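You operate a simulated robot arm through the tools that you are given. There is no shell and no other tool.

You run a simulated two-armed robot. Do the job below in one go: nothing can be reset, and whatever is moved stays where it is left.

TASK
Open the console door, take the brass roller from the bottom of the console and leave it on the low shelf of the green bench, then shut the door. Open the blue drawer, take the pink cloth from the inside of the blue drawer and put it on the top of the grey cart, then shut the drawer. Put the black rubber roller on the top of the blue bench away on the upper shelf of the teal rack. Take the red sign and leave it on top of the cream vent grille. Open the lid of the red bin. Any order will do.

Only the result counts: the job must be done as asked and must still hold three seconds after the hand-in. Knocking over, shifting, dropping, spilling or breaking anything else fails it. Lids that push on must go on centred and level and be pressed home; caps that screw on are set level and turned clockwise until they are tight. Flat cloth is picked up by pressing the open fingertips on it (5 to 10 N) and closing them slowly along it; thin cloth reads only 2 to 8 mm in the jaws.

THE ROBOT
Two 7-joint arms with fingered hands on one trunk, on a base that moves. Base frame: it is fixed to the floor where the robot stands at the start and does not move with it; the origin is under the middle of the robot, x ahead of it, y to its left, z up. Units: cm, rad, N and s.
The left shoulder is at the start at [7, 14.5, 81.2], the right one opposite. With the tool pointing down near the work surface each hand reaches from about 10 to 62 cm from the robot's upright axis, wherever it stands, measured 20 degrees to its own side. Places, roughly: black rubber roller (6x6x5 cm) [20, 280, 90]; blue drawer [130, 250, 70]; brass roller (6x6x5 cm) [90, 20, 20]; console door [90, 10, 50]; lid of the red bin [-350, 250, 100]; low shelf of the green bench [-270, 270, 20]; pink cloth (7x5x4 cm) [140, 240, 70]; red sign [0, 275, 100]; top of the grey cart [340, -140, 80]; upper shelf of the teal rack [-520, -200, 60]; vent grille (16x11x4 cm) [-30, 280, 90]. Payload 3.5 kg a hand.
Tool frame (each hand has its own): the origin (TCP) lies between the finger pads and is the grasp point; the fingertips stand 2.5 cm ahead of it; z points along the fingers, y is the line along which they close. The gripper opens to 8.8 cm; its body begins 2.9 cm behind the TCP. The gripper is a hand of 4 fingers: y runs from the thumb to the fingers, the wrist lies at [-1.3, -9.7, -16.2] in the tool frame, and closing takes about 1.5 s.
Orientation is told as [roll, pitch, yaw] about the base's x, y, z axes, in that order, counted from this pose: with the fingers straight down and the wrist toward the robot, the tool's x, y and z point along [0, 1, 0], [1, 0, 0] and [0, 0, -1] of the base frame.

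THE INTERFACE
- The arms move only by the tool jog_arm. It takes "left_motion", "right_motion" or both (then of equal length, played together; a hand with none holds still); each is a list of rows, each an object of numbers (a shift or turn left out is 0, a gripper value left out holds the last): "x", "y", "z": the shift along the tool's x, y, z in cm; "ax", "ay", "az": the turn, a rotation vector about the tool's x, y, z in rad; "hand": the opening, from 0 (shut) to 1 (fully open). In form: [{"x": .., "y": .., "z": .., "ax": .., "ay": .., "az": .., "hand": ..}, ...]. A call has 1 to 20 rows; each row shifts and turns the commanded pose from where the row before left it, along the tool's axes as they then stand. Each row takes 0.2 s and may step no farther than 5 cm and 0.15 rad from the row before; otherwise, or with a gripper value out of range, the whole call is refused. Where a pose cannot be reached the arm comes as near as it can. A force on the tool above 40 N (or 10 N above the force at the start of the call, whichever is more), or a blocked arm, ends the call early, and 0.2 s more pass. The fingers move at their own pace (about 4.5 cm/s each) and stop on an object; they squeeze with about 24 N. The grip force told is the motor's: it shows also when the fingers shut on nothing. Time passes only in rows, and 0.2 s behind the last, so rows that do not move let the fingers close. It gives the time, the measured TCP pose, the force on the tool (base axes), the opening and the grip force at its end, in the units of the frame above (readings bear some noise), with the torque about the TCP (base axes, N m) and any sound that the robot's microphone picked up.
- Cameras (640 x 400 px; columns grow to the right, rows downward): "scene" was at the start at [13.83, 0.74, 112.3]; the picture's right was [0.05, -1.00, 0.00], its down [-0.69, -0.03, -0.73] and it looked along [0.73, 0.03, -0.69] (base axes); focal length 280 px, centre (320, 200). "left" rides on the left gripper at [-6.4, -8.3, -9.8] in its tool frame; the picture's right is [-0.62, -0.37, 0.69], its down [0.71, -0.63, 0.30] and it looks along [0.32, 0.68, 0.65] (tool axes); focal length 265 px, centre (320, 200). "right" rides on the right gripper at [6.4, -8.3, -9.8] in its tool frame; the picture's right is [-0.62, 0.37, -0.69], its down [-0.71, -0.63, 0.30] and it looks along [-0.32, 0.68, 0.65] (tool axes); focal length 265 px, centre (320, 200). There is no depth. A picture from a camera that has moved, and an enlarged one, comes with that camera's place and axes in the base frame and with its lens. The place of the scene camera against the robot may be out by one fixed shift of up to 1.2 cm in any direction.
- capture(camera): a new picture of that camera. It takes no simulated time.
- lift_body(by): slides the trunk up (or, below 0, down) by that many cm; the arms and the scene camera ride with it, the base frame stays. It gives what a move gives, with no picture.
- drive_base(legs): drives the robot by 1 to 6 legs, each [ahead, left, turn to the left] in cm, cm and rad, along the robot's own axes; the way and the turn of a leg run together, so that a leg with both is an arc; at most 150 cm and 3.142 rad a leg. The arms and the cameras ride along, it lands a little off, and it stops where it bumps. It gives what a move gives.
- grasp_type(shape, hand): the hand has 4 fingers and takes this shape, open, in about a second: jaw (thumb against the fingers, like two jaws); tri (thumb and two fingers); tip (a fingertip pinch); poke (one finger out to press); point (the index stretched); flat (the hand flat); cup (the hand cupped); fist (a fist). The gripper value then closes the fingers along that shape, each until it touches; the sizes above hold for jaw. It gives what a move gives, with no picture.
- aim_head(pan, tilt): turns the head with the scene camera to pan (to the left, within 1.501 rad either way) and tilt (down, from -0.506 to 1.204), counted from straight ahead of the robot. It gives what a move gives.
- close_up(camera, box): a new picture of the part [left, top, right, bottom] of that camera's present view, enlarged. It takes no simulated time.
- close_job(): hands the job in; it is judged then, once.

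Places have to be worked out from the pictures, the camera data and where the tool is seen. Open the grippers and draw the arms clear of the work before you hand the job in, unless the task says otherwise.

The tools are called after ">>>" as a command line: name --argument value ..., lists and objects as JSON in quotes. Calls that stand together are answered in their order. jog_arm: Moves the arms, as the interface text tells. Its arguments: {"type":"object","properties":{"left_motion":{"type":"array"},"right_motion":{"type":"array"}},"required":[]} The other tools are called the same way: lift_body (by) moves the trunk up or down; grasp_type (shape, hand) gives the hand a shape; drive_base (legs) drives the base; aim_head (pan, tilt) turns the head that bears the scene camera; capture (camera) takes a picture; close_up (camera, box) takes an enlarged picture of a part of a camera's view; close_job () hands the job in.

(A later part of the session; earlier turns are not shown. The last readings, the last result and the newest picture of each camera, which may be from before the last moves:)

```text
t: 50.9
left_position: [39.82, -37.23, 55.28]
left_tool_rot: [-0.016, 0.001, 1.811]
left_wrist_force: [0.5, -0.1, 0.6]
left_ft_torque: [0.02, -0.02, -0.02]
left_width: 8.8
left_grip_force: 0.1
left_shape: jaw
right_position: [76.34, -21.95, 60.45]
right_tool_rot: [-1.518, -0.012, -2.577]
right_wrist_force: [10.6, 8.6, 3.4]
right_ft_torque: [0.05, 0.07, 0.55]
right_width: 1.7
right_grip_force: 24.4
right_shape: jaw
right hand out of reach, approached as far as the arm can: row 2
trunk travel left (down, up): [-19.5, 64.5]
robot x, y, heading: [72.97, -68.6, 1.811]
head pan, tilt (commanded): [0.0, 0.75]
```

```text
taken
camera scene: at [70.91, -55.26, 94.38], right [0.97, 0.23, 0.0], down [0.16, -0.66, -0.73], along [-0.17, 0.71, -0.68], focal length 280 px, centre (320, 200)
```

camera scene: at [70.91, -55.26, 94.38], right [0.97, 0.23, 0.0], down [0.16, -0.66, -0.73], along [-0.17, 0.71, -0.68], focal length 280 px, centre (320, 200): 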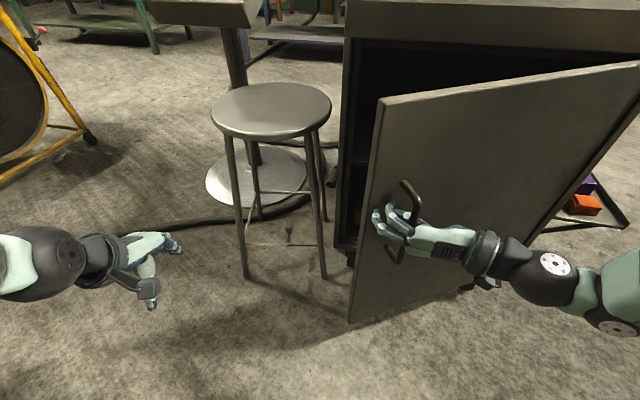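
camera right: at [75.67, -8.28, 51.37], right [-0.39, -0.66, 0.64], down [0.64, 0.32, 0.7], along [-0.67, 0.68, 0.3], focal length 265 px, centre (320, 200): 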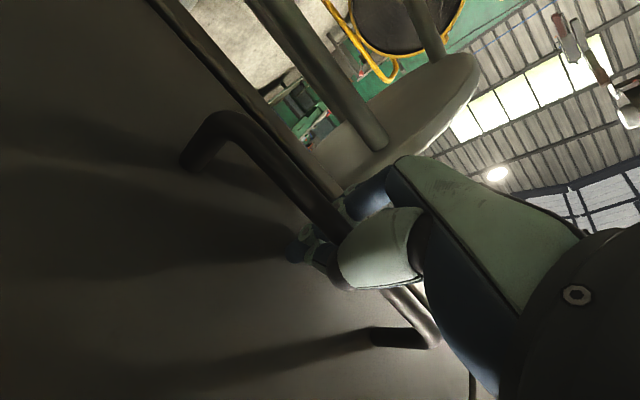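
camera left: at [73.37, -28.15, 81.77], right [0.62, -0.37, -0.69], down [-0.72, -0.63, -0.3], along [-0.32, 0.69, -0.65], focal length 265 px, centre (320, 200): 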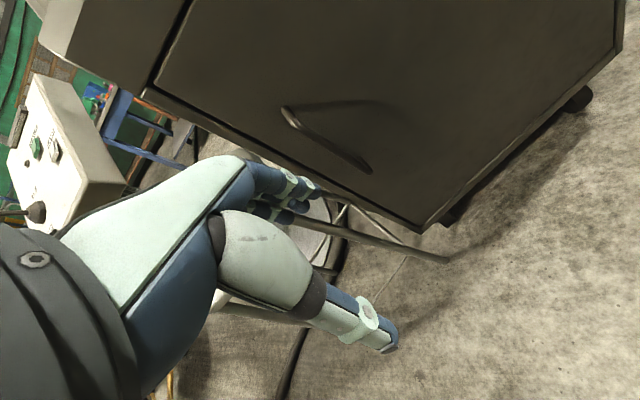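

The door is about 30° open and follows well. Two more arc steps.

>>> drive_base --legs '[[-7.3, -7.5, 0.12]]'

>>> drive_base --legs '[[-7.3, -7.5, 0.12]]'

```text
t: 52.0
left_position: [45.63, -46.28, 55.43]
left_tool_rot: [-0.014, 0.002, 1.929]
left_wrist_force: [0.0, 0.0, 0.2]
left_ft_torque: [0.03, -0.02, -0.02]
left_width: 8.77
left_grip_force: 0.1
left_shape: jaw
right_position: [80.0, -26.66, 60.51]
right_tool_rot: [-1.517, -0.013, -2.453]
right_wrist_force: [15.6, 15.3, 6.0]
right_ft_torque: [0.02, 0.07, 0.68]
right_width: 1.49
right_grip_force: 24.2
right_shape: jaw
trunk travel left (down, up): [-19.5, 64.5]
robot x, y, heading: [82.76, -73.4, 1.92]
head pan, tilt (commanded): [0.0, 0.75]
```

```text
t: 53.2
left_position: [52.54, -54.47, 55.3]
left_tool_rot: [-0.014, 0.001, 2.047]
left_wrist_force: [-0.2, -0.1, -0.4]
left_ft_torque: [-0.03, 0.04, 0.02]
left_width: 8.75
left_grip_force: 0.2
left_shape: jaw
right_position: [84.43, -30.93, 60.38]
right_tool_rot: [-1.519, -0.016, -2.339]
right_wrist_force: [14.3, 20.8, 3.9]
right_ft_torque: [-0.01, 0.08, 0.84]
right_width: 1.49
right_grip_force: 23.9
right_shape: jaw
trunk travel left (down, up): [-19.5, 64.5]
robot x, y, heading: [92.41, -77.09, 2.049]
head pan, tilt (commanded): [0.0, 0.75]
```

Still moving well at about 43°. One more step with a small correction along the measured force.

>>> drive_base --legs '[[-6.8, -8.1, 0.12]]'

>>> capture --camera "scene"

```text
t: 54.4
left_position: [60.43, -61.21, 55.29]
left_tool_rot: [-0.017, -0.001, 2.173]
left_wrist_force: [0.5, 0.0, 0.6]
left_ft_torque: [-0.02, -0.01, -0.05]
left_width: 8.77
left_grip_force: 0.1
left_shape: jaw
right_position: [89.05, -34.0, 60.52]
right_tool_rot: [-1.517, -0.01, -2.218]
right_wrist_force: [0.8, 2.5, 1.2]
right_ft_torque: [-0.02, 0.13, 0.57]
right_width: 1.73
right_grip_force: 24.0
right_shape: jaw
trunk travel left (down, up): [-19.5, 64.5]
robot x, y, heading: [102.86, -78.66, 2.17]
head pan, tilt (commanded): [0.0, 0.75]
```

```text
taken
camera scene: at [95.93, -67.29, 94.37], right [0.83, 0.56, 0.0], down [0.38, -0.56, -0.73], along [-0.41, 0.6, -0.68], focal length 280 px, centre (320, 200)
```

scene: 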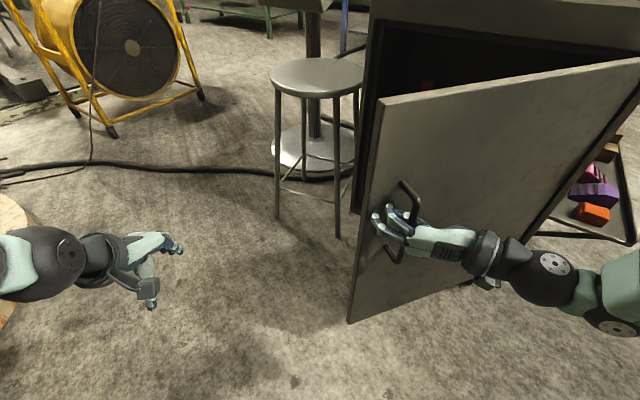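

The force is nearly zero now and the door is about 50° open. I continue the arc three more steps to about 70°.

>>> drive_base --legs '[[-7.0, -7.8, 0.12]]'

>>> drive_base --legs '[[-7.0, -7.8, 0.12]]'

```text
t: 55.5
left_position: [69.22, -67.22, 55.33]
left_tool_rot: [-0.017, 0.001, 2.289]
left_wrist_force: [0.2, -0.4, -1.1]
left_ft_torque: [0.0, -0.01, 0.0]
left_width: 8.75
left_grip_force: 0.0
left_shape: jaw
right_position: [94.26, -36.74, 60.52]
right_tool_rot: [-1.517, -0.01, -2.097]
right_wrist_force: [-0.8, 2.1, 1.2]
right_ft_torque: [-0.03, 0.16, 0.64]
right_width: 1.73
right_grip_force: 24.1
right_shape: jaw
trunk travel left (down, up): [-19.5, 64.5]
robot x, y, heading: [113.05, -79.37, 2.291]
head pan, tilt (commanded): [0.0, 0.75]
```

```text
t: 56.7
left_position: [78.2, -72.06, 55.28]
left_tool_rot: [-0.016, 0.0, 2.411]
left_wrist_force: [0.3, -0.8, 0.5]
left_ft_torque: [-0.04, 0.01, -0.03]
left_width: 8.75
left_grip_force: 0.1
left_shape: jaw
right_position: [99.68, -38.87, 60.52]
right_tool_rot: [-1.517, -0.012, -1.975]
right_wrist_force: [-2.3, -2.7, 0.0]
right_ft_torque: [0.05, 0.16, 0.63]
right_width: 1.75
right_grip_force: 24.0
right_shape: jaw
trunk travel left (down, up): [-19.5, 64.5]
robot x, y, heading: [123.52, -78.87, 2.404]
head pan, tilt (commanded): [0.0, 0.75]
```

Forces are tiny, so the arc is accurate. Before circling farther I check that the floor to my right is free.

>>> aim_head --pan -1.45 --tilt 0.6

>>> capture --camera "scene"

>>> aim_head --pan 0 --tilt 0.6

>>> capture --camera "scene"

```text
t: 58.3
left_position: [78.19, -71.96, 55.19]
left_tool_rot: [-0.017, 0.001, 2.409]
left_wrist_force: [-0.2, 0.2, -1.0]
left_ft_torque: [0.02, 0.01, 0.0]
left_width: 8.75
left_grip_force: 0.0
left_shape: jaw
right_position: [99.65, -38.87, 60.44]
right_tool_rot: [-1.516, -0.01, -1.975]
right_wrist_force: [-1.8, -1.1, 0.9]
right_ft_torque: [-0.02, 0.13, 0.67]
right_width: 1.74
right_grip_force: 24.0
right_shape: jaw
trunk travel left (down, up): [-19.5, 64.5]
robot x, y, heading: [123.73, -79.18, 2.407]
head pan, tilt (commanded): [-1.45, 0.6]
```

```text
taken
camera scene: at [125.54, -68.01, 95.66], right [0.82, -0.58, 0.0], down [-0.33, -0.46, -0.83], along [0.48, 0.67, -0.56], focal length 280 px, centre (320, 200)
```

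scene: 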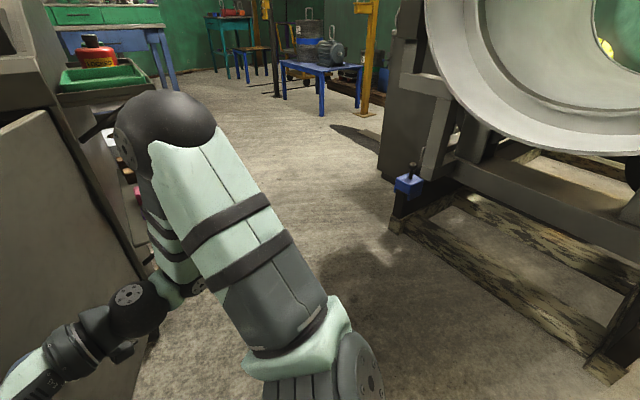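

```text
t: 59.8
left_position: [78.24, -71.94, 55.32]
left_tool_rot: [-0.017, 0.0, 2.41]
left_wrist_force: [-0.1, -0.1, 0.0]
left_ft_torque: [0.0, 0.01, -0.01]
left_width: 8.79
left_grip_force: 0.0
left_shape: jaw
right_position: [99.76, -38.81, 60.52]
right_tool_rot: [-1.518, -0.01, -1.977]
right_wrist_force: [-2.9, -2.1, 0.8]
right_ft_torque: [0.02, 0.13, 0.66]
right_width: 1.78
right_grip_force: 24.0
right_shape: jaw
trunk travel left (down, up): [-19.5, 64.5]
robot x, y, heading: [123.32, -78.71, 2.406]
head pan, tilt (commanded): [0.0, 0.6]
```

```text
taken
camera scene: at [113.89, -69.3, 95.66], right [0.67, 0.74, 0.0], down [0.42, -0.38, -0.83], along [-0.61, 0.55, -0.56], focal length 280 px, centre (320, 200)
```

scene: 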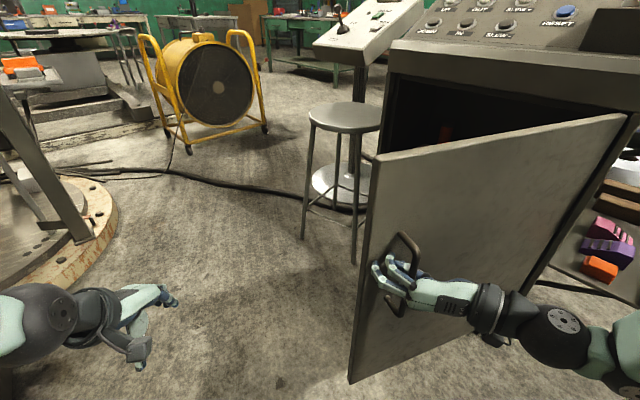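

The machine starts at x≈220, so there is room. I continue the arc three more steps.

>>> drive_base --legs '[[-7.0, -7.7, 0.12]]'

>>> drive_base --legs '[[-7.0, -7.7, 0.12]]'

>>> drive_base --legs '[[-7.0, -7.7, 0.12]]'

```text
t: 61.0
left_position: [88.12, -75.96, 55.27]
left_tool_rot: [-0.018, 0.0, 2.529]
left_wrist_force: [-0.5, -0.6, -0.3]
left_ft_torque: [-0.01, 0.05, 0.01]
left_width: 8.77
left_grip_force: 0.1
left_shape: jaw
right_position: [105.41, -40.36, 60.34]
right_tool_rot: [-1.517, -0.009, -1.858]
right_wrist_force: [-1.0, 4.7, 1.0]
right_ft_torque: [0.02, 0.18, 0.83]
right_width: 1.71
right_grip_force: 24.2
right_shape: jaw
trunk travel left (down, up): [-19.5, 64.5]
robot x, y, heading: [134.11, -77.08, 2.526]
head pan, tilt (commanded): [0.0, 0.6]
```

```text
t: 62.2
left_position: [98.17, -78.41, 55.26]
left_tool_rot: [-0.019, -0.001, 2.647]
left_wrist_force: [-0.2, -0.5, 0.2]
left_ft_torque: [0.0, -0.01, -0.02]
left_width: 8.77
left_grip_force: 0.1
left_shape: jaw
right_position: [111.23, -41.04, 60.51]
right_tool_rot: [-1.52, -0.011, -1.739]
right_wrist_force: [-0.6, 7.3, 1.6]
right_ft_torque: [-0.05, 0.2, 0.95]
right_width: 1.72
right_grip_force: 24.0
right_shape: jaw
trunk travel left (down, up): [-19.5, 64.5]
robot x, y, heading: [143.83, -74.81, 2.647]
head pan, tilt (commanded): [0.0, 0.6]
```

```text
t: 63.4
left_position: [108.6, -79.87, 55.32]
left_tool_rot: [-0.016, 0.0, 2.77]
left_wrist_force: [-0.5, 0.0, -0.7]
left_ft_torque: [0.02, 0.05, -0.02]
left_width: 8.79
left_grip_force: 0.1
left_shape: jaw
right_position: [117.1, -41.13, 60.51]
right_tool_rot: [-1.519, -0.013, -1.621]
right_wrist_force: [-3.6, 17.6, 3.4]
right_ft_torque: [-0.07, 0.22, 1.09]
right_width: 1.7
right_grip_force: 23.8
right_shape: jaw
trunk travel left (down, up): [-19.5, 64.5]
robot x, y, heading: [153.41, -70.46, 2.767]
head pan, tilt (commanded): [0.0, 0.6]
```

The door is now about 85° open. I open the right hand to let go of the handle.

>>> jog_arm --right_motion '[{"hand": 1}, {"hand": 1}, {"hand": 1}, {"hand": 1}, {"hand": 1}, {"hand": 1}, {"hand": 1}, {"hand": 1}]'

>>> capture --camera "right"

>>> capture --camera "scene"

```text
t: 65.2
left_position: [108.77, -79.93, 55.31]
left_tool_rot: [-0.016, -0.001, 2.769]
left_wrist_force: [0.1, -1.0, 0.8]
left_ft_torque: [0.0, 0.02, 0.01]
left_width: 8.77
left_grip_force: 0.0
left_shape: jaw
right_position: [117.0, -41.24, 60.5]
right_tool_rot: [-1.52, -0.007, -1.62]
right_wrist_force: [0.9, 0.6, 0.1]
right_ft_torque: [-0.02, 0.0, -0.04]
right_width: 8.77
right_grip_force: 0.0
right_shape: jaw
trunk travel left (down, up): [-19.5, 64.5]
robot x, y, heading: [153.78, -70.34, 2.762]
head pan, tilt (commanded): [0.0, 0.6]
```

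```text
taken
camera right: at [127.58, -33.47, 54.36], right [0.64, -0.39, 0.66], down [-0.31, 0.65, 0.69], along [-0.7, -0.65, 0.3], focal length 265 px, centre (320, 200)
```

right: 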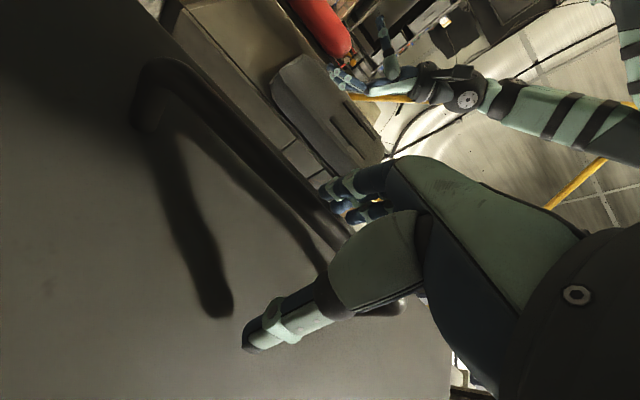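

```text
taken
camera scene: at [141.21, -64.99, 95.65], right [0.37, 0.93, 0.0], down [0.53, -0.21, -0.82], along [-0.77, 0.3, -0.57], focal length 280 px, centre (320, 200)
```

scene: 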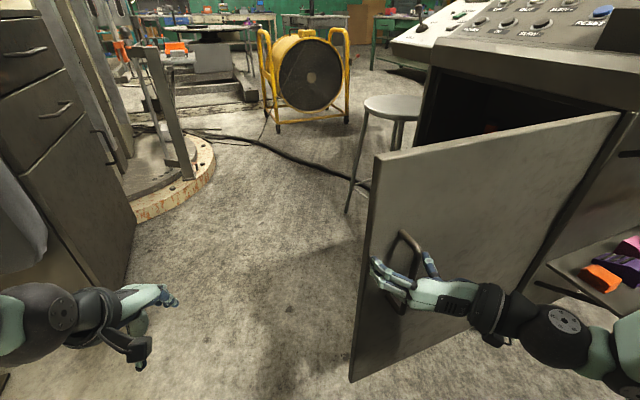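

The hand is off the handle. I back the base away along +x and then look toward −y to plan the way round the open door.

>>> drive_base --legs '[[-16.8, -6.6, 0]]'

>>> aim_head --pan 1.2 --tilt 0.6

>>> capture --camera "scene"

>>> aim_head --pan 0 --tilt 0.6

>>> capture --camera "scene"

```text
t: 66.7
left_position: [126.73, -79.94, 55.2]
left_tool_rot: [-0.018, 0.001, 2.766]
left_wrist_force: [-0.4, -0.5, 0.2]
left_ft_torque: [0.03, -0.03, 0.01]
left_width: 8.76
left_grip_force: 0.0
left_shape: jaw
right_position: [135.27, -41.34, 60.53]
right_tool_rot: [-1.518, -0.008, -1.621]
right_wrist_force: [0.8, -0.2, -0.2]
right_ft_torque: [-0.01, 0.04, -0.02]
right_width: 8.76
right_grip_force: 0.1
right_shape: jaw
trunk travel left (down, up): [-19.5, 64.5]
robot x, y, heading: [171.87, -70.36, 2.772]
head pan, tilt (commanded): [0.0, 0.6]
```

```text
t: 68.1
left_position: [126.61, -79.99, 55.29]
left_tool_rot: [-0.018, 0.0, 2.766]
left_wrist_force: [-0.7, -0.6, -0.1]
left_ft_torque: [0.02, 0.0, 0.04]
left_width: 8.77
left_grip_force: 0.0
left_shape: jaw
right_position: [135.13, -41.24, 60.42]
right_tool_rot: [-1.518, -0.007, -1.622]
right_wrist_force: [-0.1, 0.8, 0.8]
right_ft_torque: [-0.02, -0.01, 0.0]
right_width: 8.74
right_grip_force: 0.2
right_shape: jaw
trunk travel left (down, up): [-19.5, 64.5]
robot x, y, heading: [171.43, -70.98, 2.766]
head pan, tilt (commanded): [1.201, 0.6]
```

```text
taken
camera scene: at [161.55, -74.85, 95.66], right [-0.73, 0.68, 0.0], down [0.38, 0.41, -0.83], along [-0.56, -0.6, -0.56], focal length 280 px, centre (320, 200)
```

scene: 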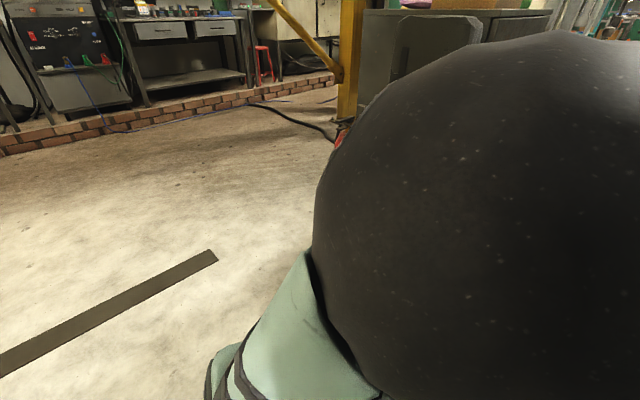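

```text
t: 69.5
left_position: [126.76, -79.98, 55.27]
left_tool_rot: [-0.018, 0.0, 2.768]
left_wrist_force: [0.5, -0.1, 0.5]
left_ft_torque: [0.01, 0.02, -0.01]
left_width: 8.79
left_grip_force: 0.1
left_shape: jaw
right_position: [135.24, -41.23, 60.44]
right_tool_rot: [-1.519, -0.009, -1.621]
right_wrist_force: [0.6, -0.1, 0.5]
right_ft_torque: [-0.01, -0.01, -0.06]
right_width: 8.77
right_grip_force: 0.0
right_shape: jaw
trunk travel left (down, up): [-19.5, 64.5]
robot x, y, heading: [171.66, -70.83, 2.766]
head pan, tilt (commanded): [0.0, 0.6]
```

```text
taken
camera scene: at [159.35, -65.12, 95.65], right [0.37, 0.93, 0.0], down [0.53, -0.21, -0.82], along [-0.77, 0.3, -0.57], focal length 280 px, centre (320, 200)
```

scene: 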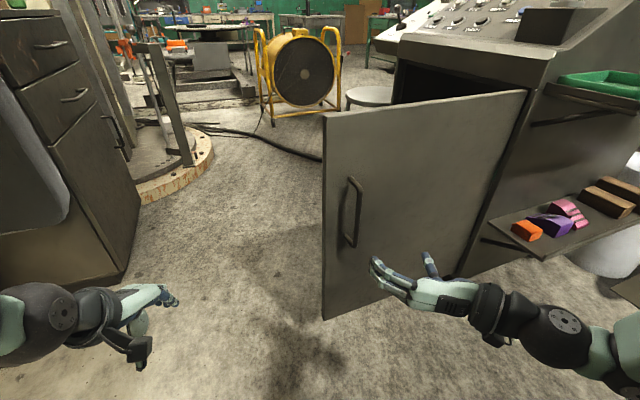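

The floor south of the door is free (cabinet front at y≈−113 for x<55). I drive straight in −y away from the door, then turn to face +y again.

>>> drive_base --legs '[[-12.4, 31.7, 0], [0, 0, -1.195]]'

>>> jog_arm --right_motion '[{"z": 3}, {"z": 2, "ay": 0.14}, {"ay": 0.1428}, {"ay": 0.1428}, {"ay": 0.1428}, {"ay": 0.1428}, {"ay": 0.1428}, {"ay": 0.1428}, {"ay": 0.1428}, {"ay": 0.1428}, {"ay": 0.1428}, {"ay": 0.1}]'

```text
t: 74.7
left_position: [146.05, -66.49, 55.23]
left_tool_rot: [-0.019, 0.0, 1.574]
left_wrist_force: [-0.2, 0.1, 0.0]
left_ft_torque: [-0.01, -0.03, 0.02]
left_width: 8.76
left_grip_force: 0.0
left_shape: jaw
right_position: [184.97, -60.06, 60.48]
right_tool_rot: [-1.518, -0.009, -2.812]
right_wrist_force: [0.4, 0.9, 0.3]
right_ft_torque: [0.01, 0.0, -0.03]
right_width: 8.78
right_grip_force: 0.0
right_shape: jaw
trunk travel left (down, up): [-19.5, 64.5]
robot x, y, heading: [171.36, -104.73, 1.575]
head pan, tilt (commanded): [0.0, 0.6]
```

```text
t: 77.3
left_position: [145.99, -66.47, 55.29]
left_tool_rot: [-0.018, -0.001, 1.575]
left_wrist_force: [0.2, 0.2, 0.2]
left_ft_torque: [0.05, 0.03, -0.02]
left_width: 8.75
left_grip_force: 0.1
left_shape: jaw
right_position: [183.41, -55.35, 60.14]
right_tool_rot: [0.008, -0.008, -2.815]
right_wrist_force: [0.4, 0.0, -0.1]
right_ft_torque: [0.03, 0.01, 0.0]
right_width: 8.75
right_grip_force: 0.0
right_shape: jaw
trunk travel left (down, up): [-19.5, 64.5]
robot x, y, heading: [171.22, -104.72, 1.575]
head pan, tilt (commanded): [0.0, 0.6]
```

Fingers point down again; now I yaw the right hand back so the wrist lies toward the robot.

>>> jog_arm --right_motion '[{"az": 0.1352}, {"az": 0.1352}, {"az": 0.1352}, {"az": 0.1352}, {"az": 0.1352}, {"az": 0.1352}, {"az": 0.1352}, {"az": 0.1352}, {"az": 0.1352}, {"az": 0.1352}, {"az": 0.1352}, {"az": 0.1352}, {"az": 0.1352}, {"az": 0.1352}]'

>>> drive_base --legs '[[0, 88, 0]]'

>>> capture --camera "scene"

```text
t: 80.3
left_position: [146.03, -66.52, 55.34]
left_tool_rot: [-0.017, -0.001, 1.574]
left_wrist_force: [0.6, 0.1, 1.5]
left_ft_torque: [0.0, 0.02, -0.07]
left_width: 8.78
left_grip_force: 0.1
left_shape: jaw
right_position: [183.51, -55.39, 60.29]
right_tool_rot: [0.007, 0.007, 1.572]
right_wrist_force: [0.0, -0.9, 0.2]
right_ft_torque: [-0.01, 0.0, -0.01]
right_width: 8.77
right_grip_force: 0.1
right_shape: jaw
trunk travel left (down, up): [-19.5, 64.5]
robot x, y, heading: [171.33, -104.62, 1.578]
head pan, tilt (commanded): [0.0, 0.6]
```

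```text
t: 84.8
left_position: [59.83, -66.43, 55.24]
left_tool_rot: [-0.016, 0.0, 1.575]
left_wrist_force: [-0.4, -0.5, -0.2]
left_ft_torque: [-0.03, 0.0, -0.01]
left_width: 8.79
left_grip_force: 0.0
left_shape: jaw
right_position: [97.3, -55.21, 60.31]
right_tool_rot: [0.005, 0.009, 1.577]
right_wrist_force: [1.1, -0.6, 0.4]
right_ft_torque: [0.03, 0.0, 0.0]
right_width: 8.77
right_grip_force: 0.1
right_shape: jaw
trunk travel left (down, up): [-19.5, 64.5]
robot x, y, heading: [84.97, -104.65, 1.569]
head pan, tilt (commanded): [0.0, 0.6]
stopped in leg 1: the robot was blocked; the commanded pose is now the measured one
```

```text
taken
camera scene: at [85.84, -90.48, 95.66], right [1.0, 0.0, 0.0], down [0.0, -0.56, -0.83], along [0.0, 0.83, -0.56], focal length 280 px, centre (320, 200)
```

scene: 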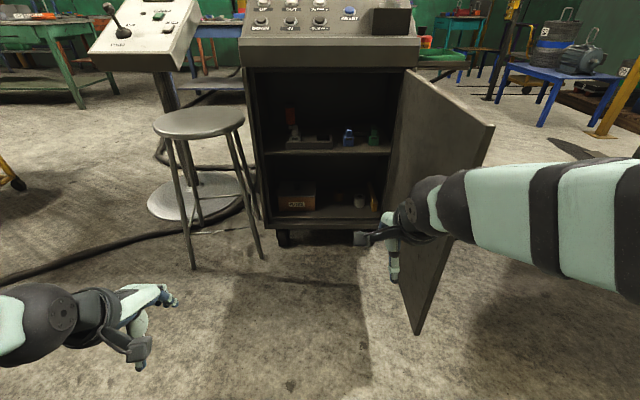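

The robot touched something at its left rear (the cabinet corner) and stopped; the console stands open with a mid shelf and a bottom. I enlarge the inside.

>>> close_up --camera "scene" --box '[240, 60, 420, 260]'

>>> close_up --camera "scene" --box '[265, 160, 395, 240]'

```text
2.00 times, centred on (330, 160) of scene
camera zoom: at [85.84, -90.48, 95.66], right [1.0, 0.0, 0.0], down [0.0, -0.56, -0.83], along [0.0, 0.83, -0.56], focal length 559 px, centre (300, 280)
```

zoom: 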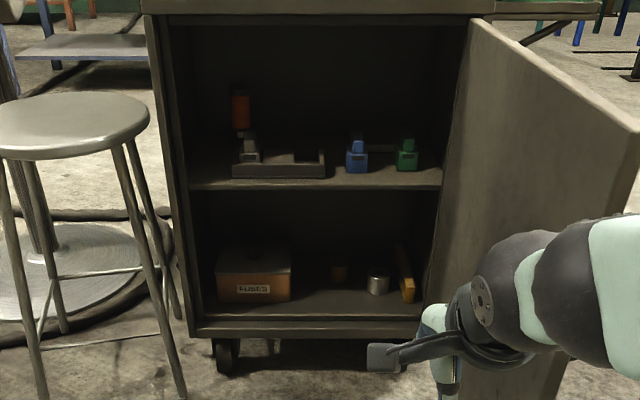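

```text
4.92 times, centred on (330, 200) of scene
camera zoom: at [85.84, -90.48, 95.66], right [1.0, 0.0, 0.0], down [0.0, -0.56, -0.83], along [0.0, 0.83, -0.56], focal length 1376 px, centre (271, 200)
```

zoom: 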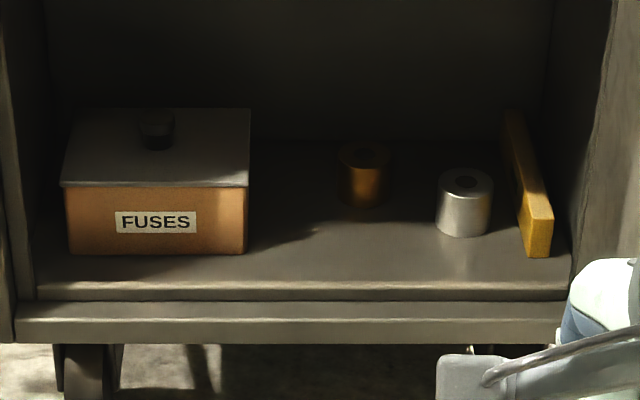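

Inside, on the bottom (z≈19), the brass roller stands near [94.8, 23], a silver one at [104, 18], a FUSES box to the left; a mid shelf is at z≈49. I raise the left hand (to clear the stool later) and stretch the right hand forward to tuck its elbow.

>>> jog_arm --left_motion '[{"z": -4.5}, {"z": -4.5}, {"z": -4.5}, {"z": -4.5}, {"z": -4.5}, {"z": -4.5}, {"z": -4.5}, {"z": -4.5}]' --right_motion '[{"y": 1.5}, {"y": 1.5}, {"y": 1.5}, {"y": 1.5}, {"y": 1.5}, {"y": 1.5}, {}, {}]'

>>> capture --camera "scene"

>>> capture --camera "left"

```text
t: 86.6
left_position: [54.8, -61.12, 88.94]
left_tool_rot: [-0.021, 0.0, 1.576]
left_wrist_force: [-0.3, -0.2, -0.3]
left_ft_torque: [0.02, 0.02, 0.03]
left_width: 8.76
left_grip_force: 0.0
left_shape: jaw
left hand out of reach, approached as far as the arm can: row 1, 2, 3, 7, 8
right_position: [97.14, -46.17, 60.18]
right_tool_rot: [0.004, 0.008, 1.58]
right_wrist_force: [0.5, -0.3, 0.3]
right_ft_torque: [0.0, -0.01, -0.03]
right_width: 8.79
right_grip_force: 0.0
right_shape: jaw
trunk travel left (down, up): [-19.5, 64.5]
robot x, y, heading: [85.07, -104.71, 1.574]
head pan, tilt (commanded): [0.0, 0.6]
```

```text
taken
camera scene: at [85.69, -90.48, 95.65], right [1.0, 0.0, 0.0], down [0.0, -0.56, -0.83], along [0.0, 0.83, -0.56], focal length 280 px, centre (320, 200)
```

scene: 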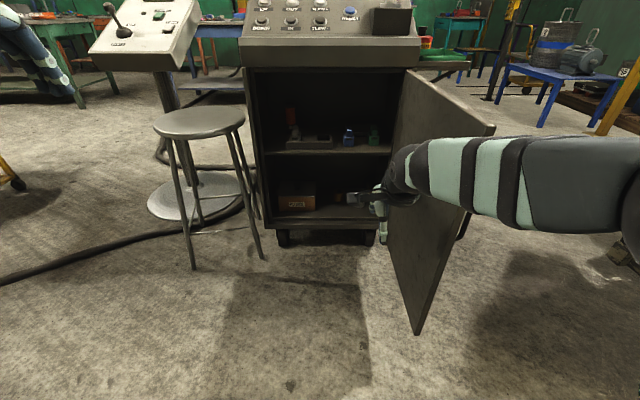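

```text
taken
camera left: at [60.96, -69.42, 98.86], right [0.64, -0.37, -0.68], down [-0.7, -0.63, -0.32], along [-0.31, 0.68, -0.66], focal length 265 px, centre (320, 200)
```

left: 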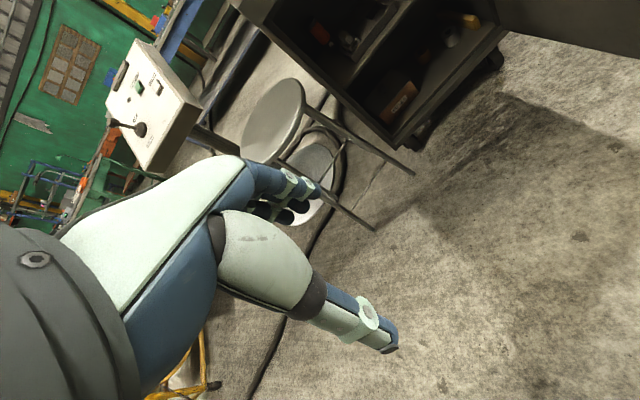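

The right forearm runs out sideways at about z 75 and would catch the door edge. I raise the trunk so the forearm passes above the door top (≈79) while the fingertips can still push the door wider from inside.

>>> lift_body --by 16

>>> aim_head --pan -0.5 --tilt 0.6

>>> capture --camera "scene"

>>> capture --camera "right"

```text
t: 88.4
left_position: [54.87, -61.06, 105.07]
left_tool_rot: [-0.018, 0.0, 1.574]
left_wrist_force: [0.3, -0.4, 0.8]
left_ft_torque: [-0.01, 0.01, 0.0]
left_width: 8.76
left_grip_force: 0.0
left_shape: jaw
right_position: [97.36, -46.12, 76.08]
right_tool_rot: [0.006, 0.009, 1.576]
right_wrist_force: [-0.1, -0.2, -0.1]
right_ft_torque: [0.02, 0.03, -0.02]
right_width: 8.77
right_grip_force: 0.0
right_shape: jaw
trunk travel left (down, up): [-35.5, 48.5]
robot x, y, heading: [84.94, -104.81, 1.569]
head pan, tilt (commanded): [0.0, 0.6]
```

```text
t: 89.3
left_position: [54.82, -61.11, 105.0]
left_tool_rot: [-0.018, 0.001, 1.574]
left_wrist_force: [-0.1, 0.3, -0.6]
left_ft_torque: [-0.01, 0.03, -0.02]
left_width: 8.77
left_grip_force: 0.1
left_shape: jaw
right_position: [97.32, -46.34, 76.2]
right_tool_rot: [0.007, 0.008, 1.576]
right_wrist_force: [0.3, 0.6, 0.5]
right_ft_torque: [-0.01, 0.0, 0.0]
right_width: 8.76
right_grip_force: 0.0
right_shape: jaw
trunk travel left (down, up): [-35.5, 48.5]
robot x, y, heading: [84.8, -104.54, 1.572]
head pan, tilt (commanded): [-0.499, 0.6]
```

```text
taken
camera scene: at [90.06, -91.54, 111.65], right [0.88, -0.48, 0.0], down [-0.27, -0.5, -0.82], along [0.39, 0.72, -0.57], focal length 280 px, centre (320, 200)
```

scene: 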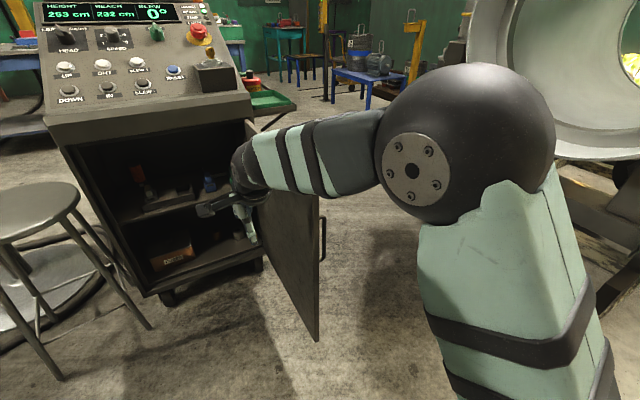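

```text
taken
camera right: at [90.94, -54.51, 85.97], right [0.62, 0.38, 0.69], down [0.72, -0.63, -0.3], along [0.32, 0.68, -0.66], focal length 265 px, centre (320, 200)
```

right: 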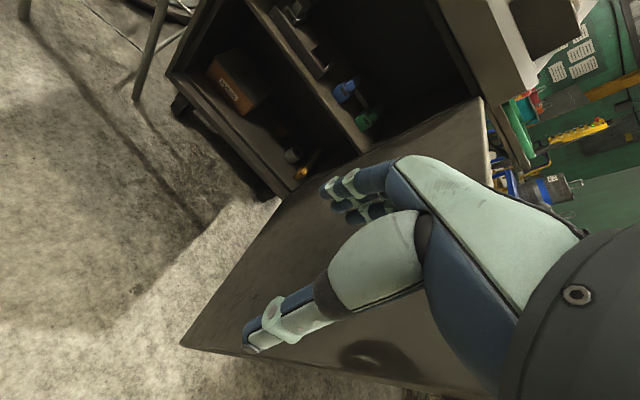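

The elbow is a raised one (≈30 cm right, well up), so it clears better than I feared. I enlarge the inside from both cameras to fix the shelf height and the roller's place.

>>> close_up --camera "right" --box '[160, 20, 400, 220]'

>>> close_up --camera "scene" --box '[60, 120, 340, 320]'

```text
2.00 times, centred on (280, 120) of right
camera zoom: at [90.94, -54.51, 85.97], right [0.62, 0.38, 0.69], down [0.72, -0.63, -0.3], along [0.32, 0.68, -0.66], focal length 531 px, centre (400, 360)
```

zoom: 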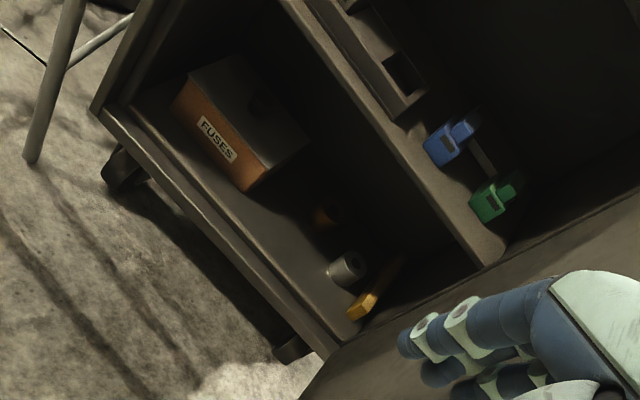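

```text
2.00 times, centred on (200, 220) of scene
camera zoom: at [90.06, -91.54, 111.65], right [0.88, -0.48, 0.0], down [-0.27, -0.5, -0.82], along [0.39, 0.72, -0.57], focal length 559 px, centre (560, 160)
```

zoom: 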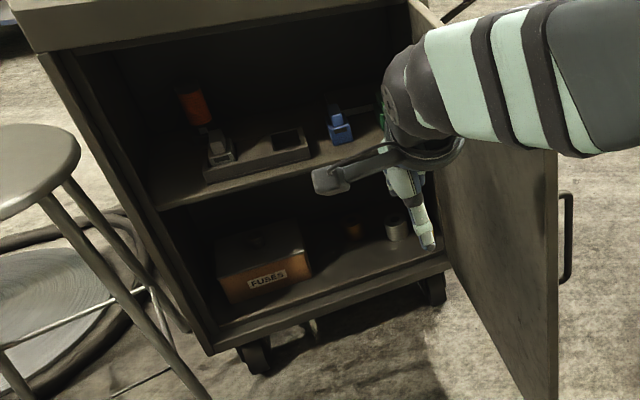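

From two views the shelf front is at about y 11, z 47; brass roller axis ≈[94.5, 22.7], bottom floor z≈19. The whole right forearm is now above the door top, so I drive ahead 15 to dip the fingers behind the door.

>>> drive_base --legs '[[15, 0, 0]]'

>>> capture --camera "scene"

```text
t: 90.7
left_position: [54.85, -46.16, 104.94]
left_tool_rot: [-0.017, 0.001, 1.576]
left_wrist_force: [-1.0, 0.1, 0.5]
left_ft_torque: [0.01, -0.01, -0.02]
left_width: 8.77
left_grip_force: 0.1
left_shape: jaw
right_position: [97.24, -31.08, 76.03]
right_tool_rot: [0.007, 0.01, 1.577]
right_wrist_force: [0.3, 0.1, 0.0]
right_ft_torque: [0.03, 0.01, 0.0]
right_width: 8.75
right_grip_force: 0.1
right_shape: jaw
trunk travel left (down, up): [-35.5, 48.5]
robot x, y, heading: [85.4, -89.73, 1.567]
head pan, tilt (commanded): [-0.499, 0.6]
```

```text
taken
camera scene: at [90.04, -76.45, 111.64], right [0.88, -0.48, 0.0], down [-0.27, -0.5, -0.82], along [0.39, 0.72, -0.57], focal length 280 px, centre (320, 200)
```

scene: 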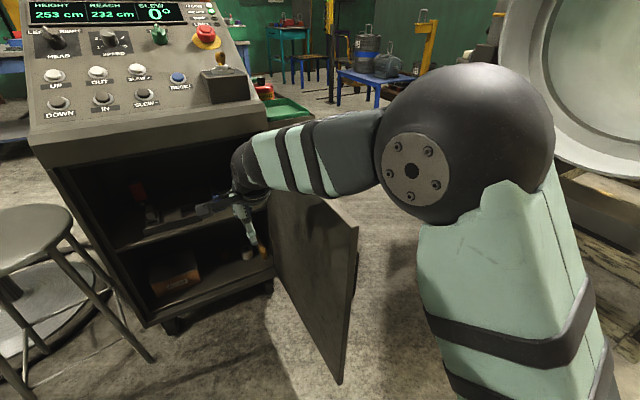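

The fingers hang just inside the door with the arm above it. I drive right to push the door open wider.

>>> drive_base --legs '[[0, -20, 0]]'

>>> capture --camera "scene"

```text
t: 92.3
left_position: [74.63, -46.03, 104.97]
left_tool_rot: [-0.017, 0.0, 1.577]
left_wrist_force: [0.5, -0.2, -0.3]
left_ft_torque: [0.0, 0.03, 0.0]
left_width: 8.75
left_grip_force: 0.0
left_shape: jaw
right_position: [117.1, -31.19, 76.15]
right_tool_rot: [0.007, 0.009, 1.579]
right_wrist_force: [-3.5, -0.7, -0.4]
right_ft_torque: [-0.03, -0.06, 0.2]
right_width: 8.74
right_grip_force: 0.1
right_shape: jaw
trunk travel left (down, up): [-35.5, 48.5]
robot x, y, heading: [104.82, -89.01, 1.573]
head pan, tilt (commanded): [-0.499, 0.6]
```

```text
taken
camera scene: at [109.95, -76.53, 111.65], right [0.88, -0.48, 0.0], down [-0.27, -0.5, -0.82], along [0.39, 0.72, -0.57], focal length 280 px, centre (320, 200)
```

scene: 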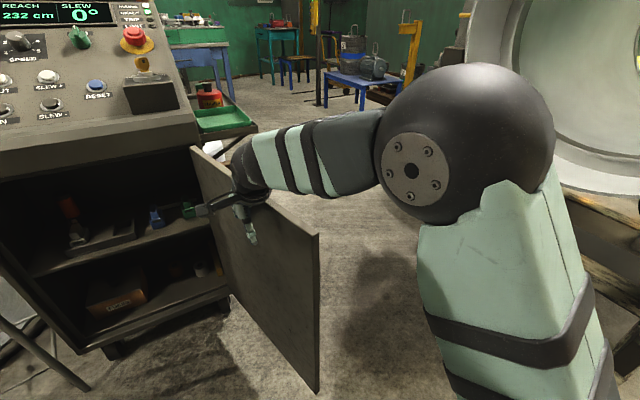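

Contact with only 3.5 N and the door is moving outward. I push on by another 22 cm.

>>> drive_base --legs '[[0, -22, 0]]'

>>> capture --camera "scene"

```text
t: 93.2
left_position: [77.28, -46.44, 105.04]
left_tool_rot: [-0.019, -0.001, 1.582]
left_wrist_force: [-0.2, -0.6, 0.9]
left_ft_torque: [0.0, -0.02, -0.01]
left_width: 8.78
left_grip_force: 0.0
left_shape: jaw
right_position: [117.62, -31.34, 76.19]
right_tool_rot: [0.02, 0.01, 1.64]
right_wrist_force: [-11.4, -1.5, 0.9]
right_ft_torque: [0.1, -0.3, 0.5]
right_width: 8.76
right_grip_force: 0.1
right_shape: jaw
trunk travel left (down, up): [-35.5, 48.5]
robot x, y, heading: [107.79, -89.65, 1.576]
head pan, tilt (commanded): [-0.499, 0.6]
stopped in leg 1: the force on the tool passed its limit at 55 N (the readings are from after the stop); the commanded pose is now the measured one
```

```text
taken
camera scene: at [112.73, -76.53, 111.67], right [0.88, -0.47, 0.0], down [-0.27, -0.5, -0.83], along [0.39, 0.73, -0.56], focal length 280 px, centre (320, 200)
```

scene: 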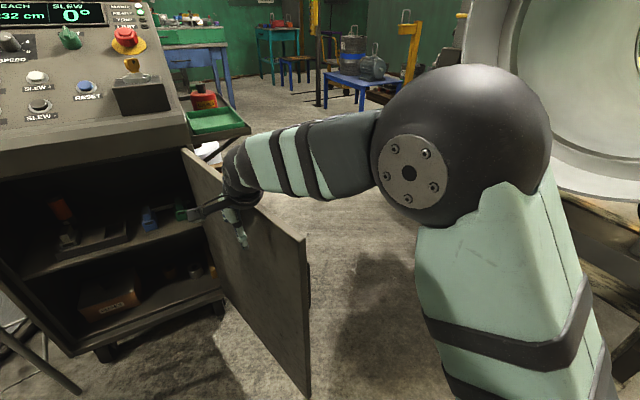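

The door reached its stop at about 100° (its edge ≈[127,−44]); enough room. I back off left, go ahead a little, and move to x≈69 with the hands still high.

>>> drive_base --legs '[[0, 10, 0], [14, 0, 0], [0, 28.5, 0]]'

>>> lift_body --by -35.5

>>> aim_head --pan -0.2 --tilt 0.5

>>> capture --camera "scene"

```text
t: 96.8
left_position: [38.97, -32.34, 105.01]
left_tool_rot: [-0.019, 0.0, 1.578]
left_wrist_force: [0.2, -0.5, -0.8]
left_ft_torque: [-0.06, -0.04, 0.0]
left_width: 8.76
left_grip_force: 0.1
left_shape: jaw
right_position: [79.61, -17.69, 76.13]
right_tool_rot: [0.021, 0.011, 1.629]
right_wrist_force: [0.5, 0.2, -0.2]
right_ft_torque: [-0.03, 0.0, 0.0]
right_width: 8.75
right_grip_force: 0.0
right_shape: jaw
trunk travel left (down, up): [-35.5, 48.5]
robot x, y, heading: [70.29, -75.68, 1.568]
head pan, tilt (commanded): [-0.499, 0.6]
```

```text
t: 100.3
left_position: [38.89, -32.36, 69.61]
left_tool_rot: [-0.02, -0.001, 1.579]
left_wrist_force: [0.0, 0.9, 0.6]
left_ft_torque: [-0.02, 0.0, -0.02]
left_width: 8.76
left_grip_force: 0.0
left_shape: jaw
right_position: [79.6, -17.64, 40.53]
right_tool_rot: [0.021, 0.013, 1.629]
right_wrist_force: [0.0, -0.5, 0.2]
right_ft_torque: [-0.02, -0.01, 0.01]
right_width: 8.76
right_grip_force: 0.1
right_shape: jaw
trunk travel left (down, up): [0.0, 84.0]
robot x, y, heading: [69.59, -75.76, 1.573]
head pan, tilt (commanded): [-0.499, 0.6]
```

```text
t: 101.1
left_position: [39.04, -32.33, 69.49]
left_tool_rot: [-0.02, 0.001, 1.578]
left_wrist_force: [-0.1, 0.9, 0.6]
left_ft_torque: [0.0, -0.03, 0.03]
left_width: 8.76
left_grip_force: 0.0
left_shape: jaw
right_position: [79.6, -17.72, 40.66]
right_tool_rot: [0.021, 0.014, 1.629]
right_wrist_force: [-0.3, -0.2, -0.4]
right_ft_torque: [0.0, 0.01, 0.01]
right_width: 8.79
right_grip_force: 0.1
right_shape: jaw
trunk travel left (down, up): [0.0, 84.0]
robot x, y, heading: [69.71, -75.57, 1.575]
head pan, tilt (commanded): [-0.201, 0.499]
```

```text
taken
camera scene: at [71.87, -61.59, 77.06], right [0.98, -0.2, 0.0], down [-0.09, -0.47, -0.88], along [0.17, 0.86, -0.48], focal length 280 px, centre (320, 200)
```

scene: 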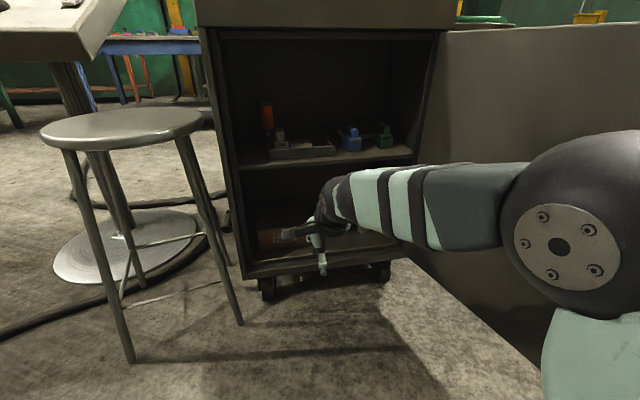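

The right hand hangs before the opening with the elbow clear of the door. I move it right to x≈94.5, lower it to about z 28 and tilt the fingers slightly forward (0.3 rad).

>>> jog_arm --right_motion '[{"x": -3, "az": 0.03}, {"x": -3, "az": 0.03}, {"x": -3}, {"x": -3}, {"x": -2.8}, {"z": 3}, {"z": 3}, {"z": 3}, {"z": 3}, {"ax": -0.1}, {"ax": -0.1}, {"ax": -0.1}]'

>>> capture --camera "scene"

>>> capture --camera "right"

```text
t: 103.7
left_position: [39.06, -32.36, 69.47]
left_tool_rot: [-0.019, 0.0, 1.578]
left_wrist_force: [-0.7, 0.0, -0.9]
left_ft_torque: [0.02, 0.02, 0.01]
left_width: 8.77
left_grip_force: 0.0
left_shape: jaw
right_position: [94.18, -17.6, 28.37]
right_tool_rot: [0.022, -0.289, 1.561]
right_wrist_force: [0.5, -1.2, -0.2]
right_ft_torque: [0.03, 0.01, 0.03]
right_width: 8.78
right_grip_force: 0.1
right_shape: jaw
trunk travel left (down, up): [0.0, 84.0]
robot x, y, heading: [69.16, -75.67, 1.575]
head pan, tilt (commanded): [-0.201, 0.499]
```

```text
taken
camera scene: at [71.87, -61.59, 77.06], right [0.98, -0.2, 0.0], down [-0.09, -0.47, -0.88], along [0.17, 0.86, -0.48], focal length 280 px, centre (320, 200)
```

scene: 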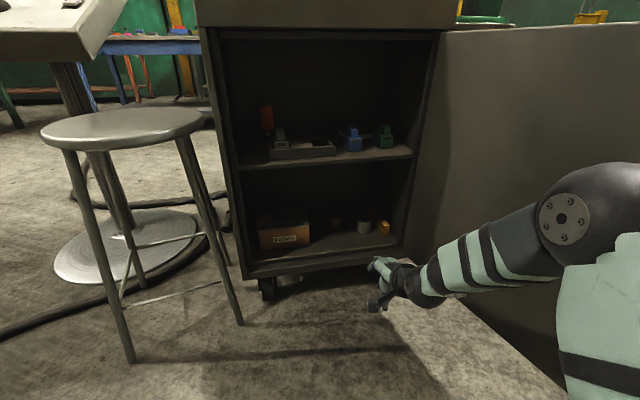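

```text
taken
camera right: at [87.89, -28.43, 35.36], right [0.64, 0.15, 0.76], down [0.7, -0.52, -0.49], along [0.32, 0.84, -0.44], focal length 265 px, centre (320, 200)
```

right: 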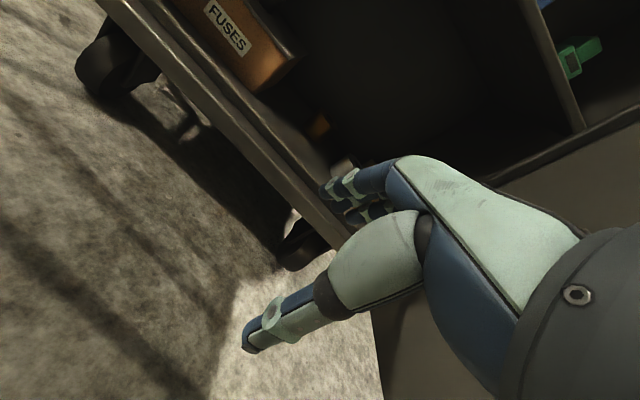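

The arm no longer hides the inside. I enlarge the bottom compartment to pin the brass roller down again from this lower view.

>>> close_up --camera "scene" --box '[240, 180, 420, 280]'

>>> close_up --camera "right" --box '[180, 0, 420, 200]'

```text
3.56 times, centred on (330, 230) of scene
camera zoom: at [71.87, -61.59, 77.06], right [0.98, -0.2, 0.0], down [-0.09, -0.47, -0.88], along [0.17, 0.86, -0.48], focal length 994 px, centre (284, 93)
```

zoom: 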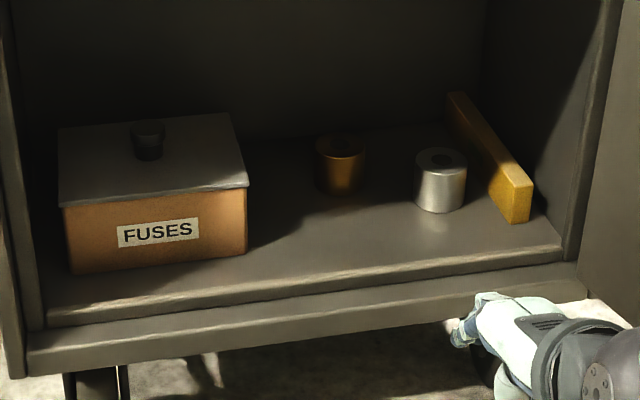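

```text
2.00 times, centred on (300, 100) of right
camera zoom: at [87.89, -28.43, 35.36], right [0.64, 0.15, 0.76], down [0.7, -0.52, -0.49], along [0.32, 0.84, -0.44], focal length 531 px, centre (360, 400)
```

zoom: 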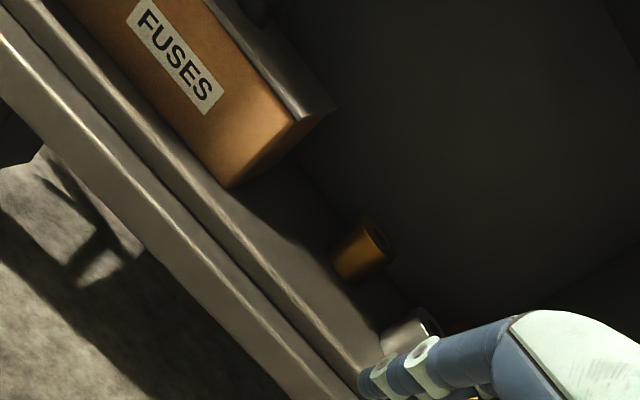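

The two views disagree by about 1 cm, so I want a nearer look. I drive ahead 24 cm (hand just entering the opening at z≈28) and look with the wrist camera.

>>> drive_base --legs '[[24, 0, 0]]'

>>> capture --camera "right"

>>> capture --camera "scene"

```text
t: 105.5
left_position: [38.75, -8.26, 69.51]
left_tool_rot: [-0.018, -0.001, 1.579]
left_wrist_force: [1.4, 0.1, -0.4]
left_ft_torque: [0.02, 0.0, -0.01]
left_width: 8.77
left_grip_force: 0.0
left_shape: jaw
right_position: [94.04, 6.46, 28.3]
right_tool_rot: [0.02, -0.287, 1.561]
right_wrist_force: [0.0, -1.0, -0.8]
right_ft_torque: [0.03, 0.01, 0.02]
right_width: 8.78
right_grip_force: 0.0
right_shape: jaw
trunk travel left (down, up): [0.0, 84.0]
robot x, y, heading: [69.05, -51.67, 1.576]
head pan, tilt (commanded): [-0.201, 0.499]
```

```text
taken
camera right: at [87.74, -4.3, 35.36], right [0.64, 0.16, 0.76], down [0.7, -0.52, -0.48], along [0.32, 0.84, -0.44], focal length 265 px, centre (320, 200)
```

right: 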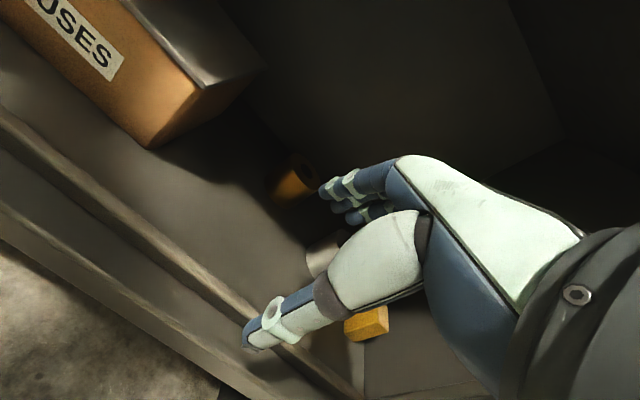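

```text
taken
camera scene: at [71.76, -37.48, 77.06], right [0.98, -0.2, 0.0], down [-0.09, -0.47, -0.88], along [0.17, 0.86, -0.48], focal length 280 px, centre (320, 200)
```

scene: 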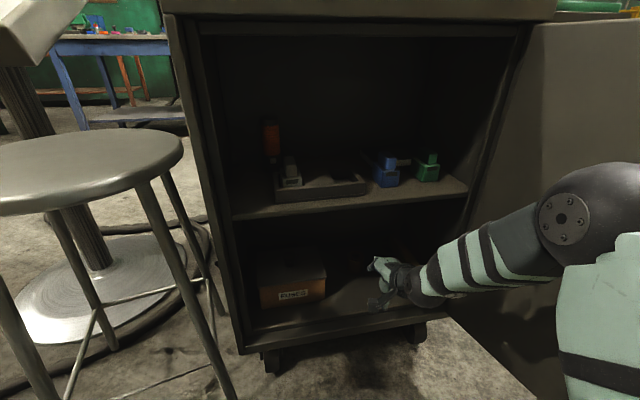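

The brass roller shows just beyond the fingertips. I enlarge it.

>>> close_up --camera "right" --box '[230, 120, 370, 300]'

>>> close_up --camera "scene" --box '[240, 190, 460, 340]'

```text
2.22 times, centred on (300, 210) of right
camera zoom: at [87.74, -4.3, 35.36], right [0.64, 0.16, 0.76], down [0.7, -0.52, -0.48], along [0.32, 0.84, -0.44], focal length 590 px, centre (364, 178)
```

zoom: 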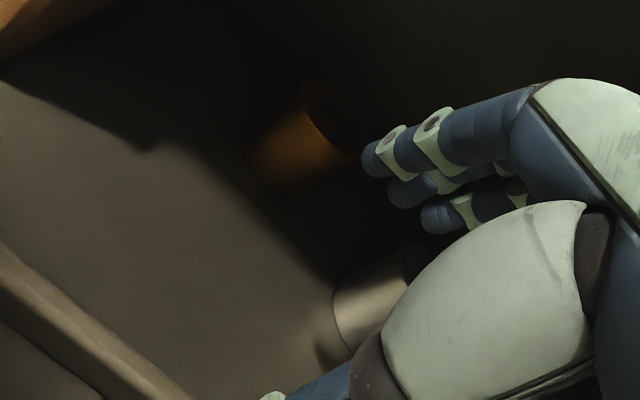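

```text
2.67 times, centred on (350, 265) of scene
camera zoom: at [71.76, -37.48, 77.06], right [0.98, -0.2, 0.0], down [-0.09, -0.47, -0.88], along [0.17, 0.86, -0.48], focal length 746 px, centre (240, 27)
```

zoom: 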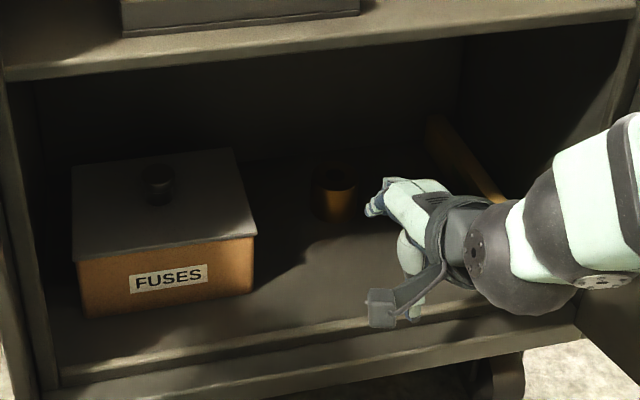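

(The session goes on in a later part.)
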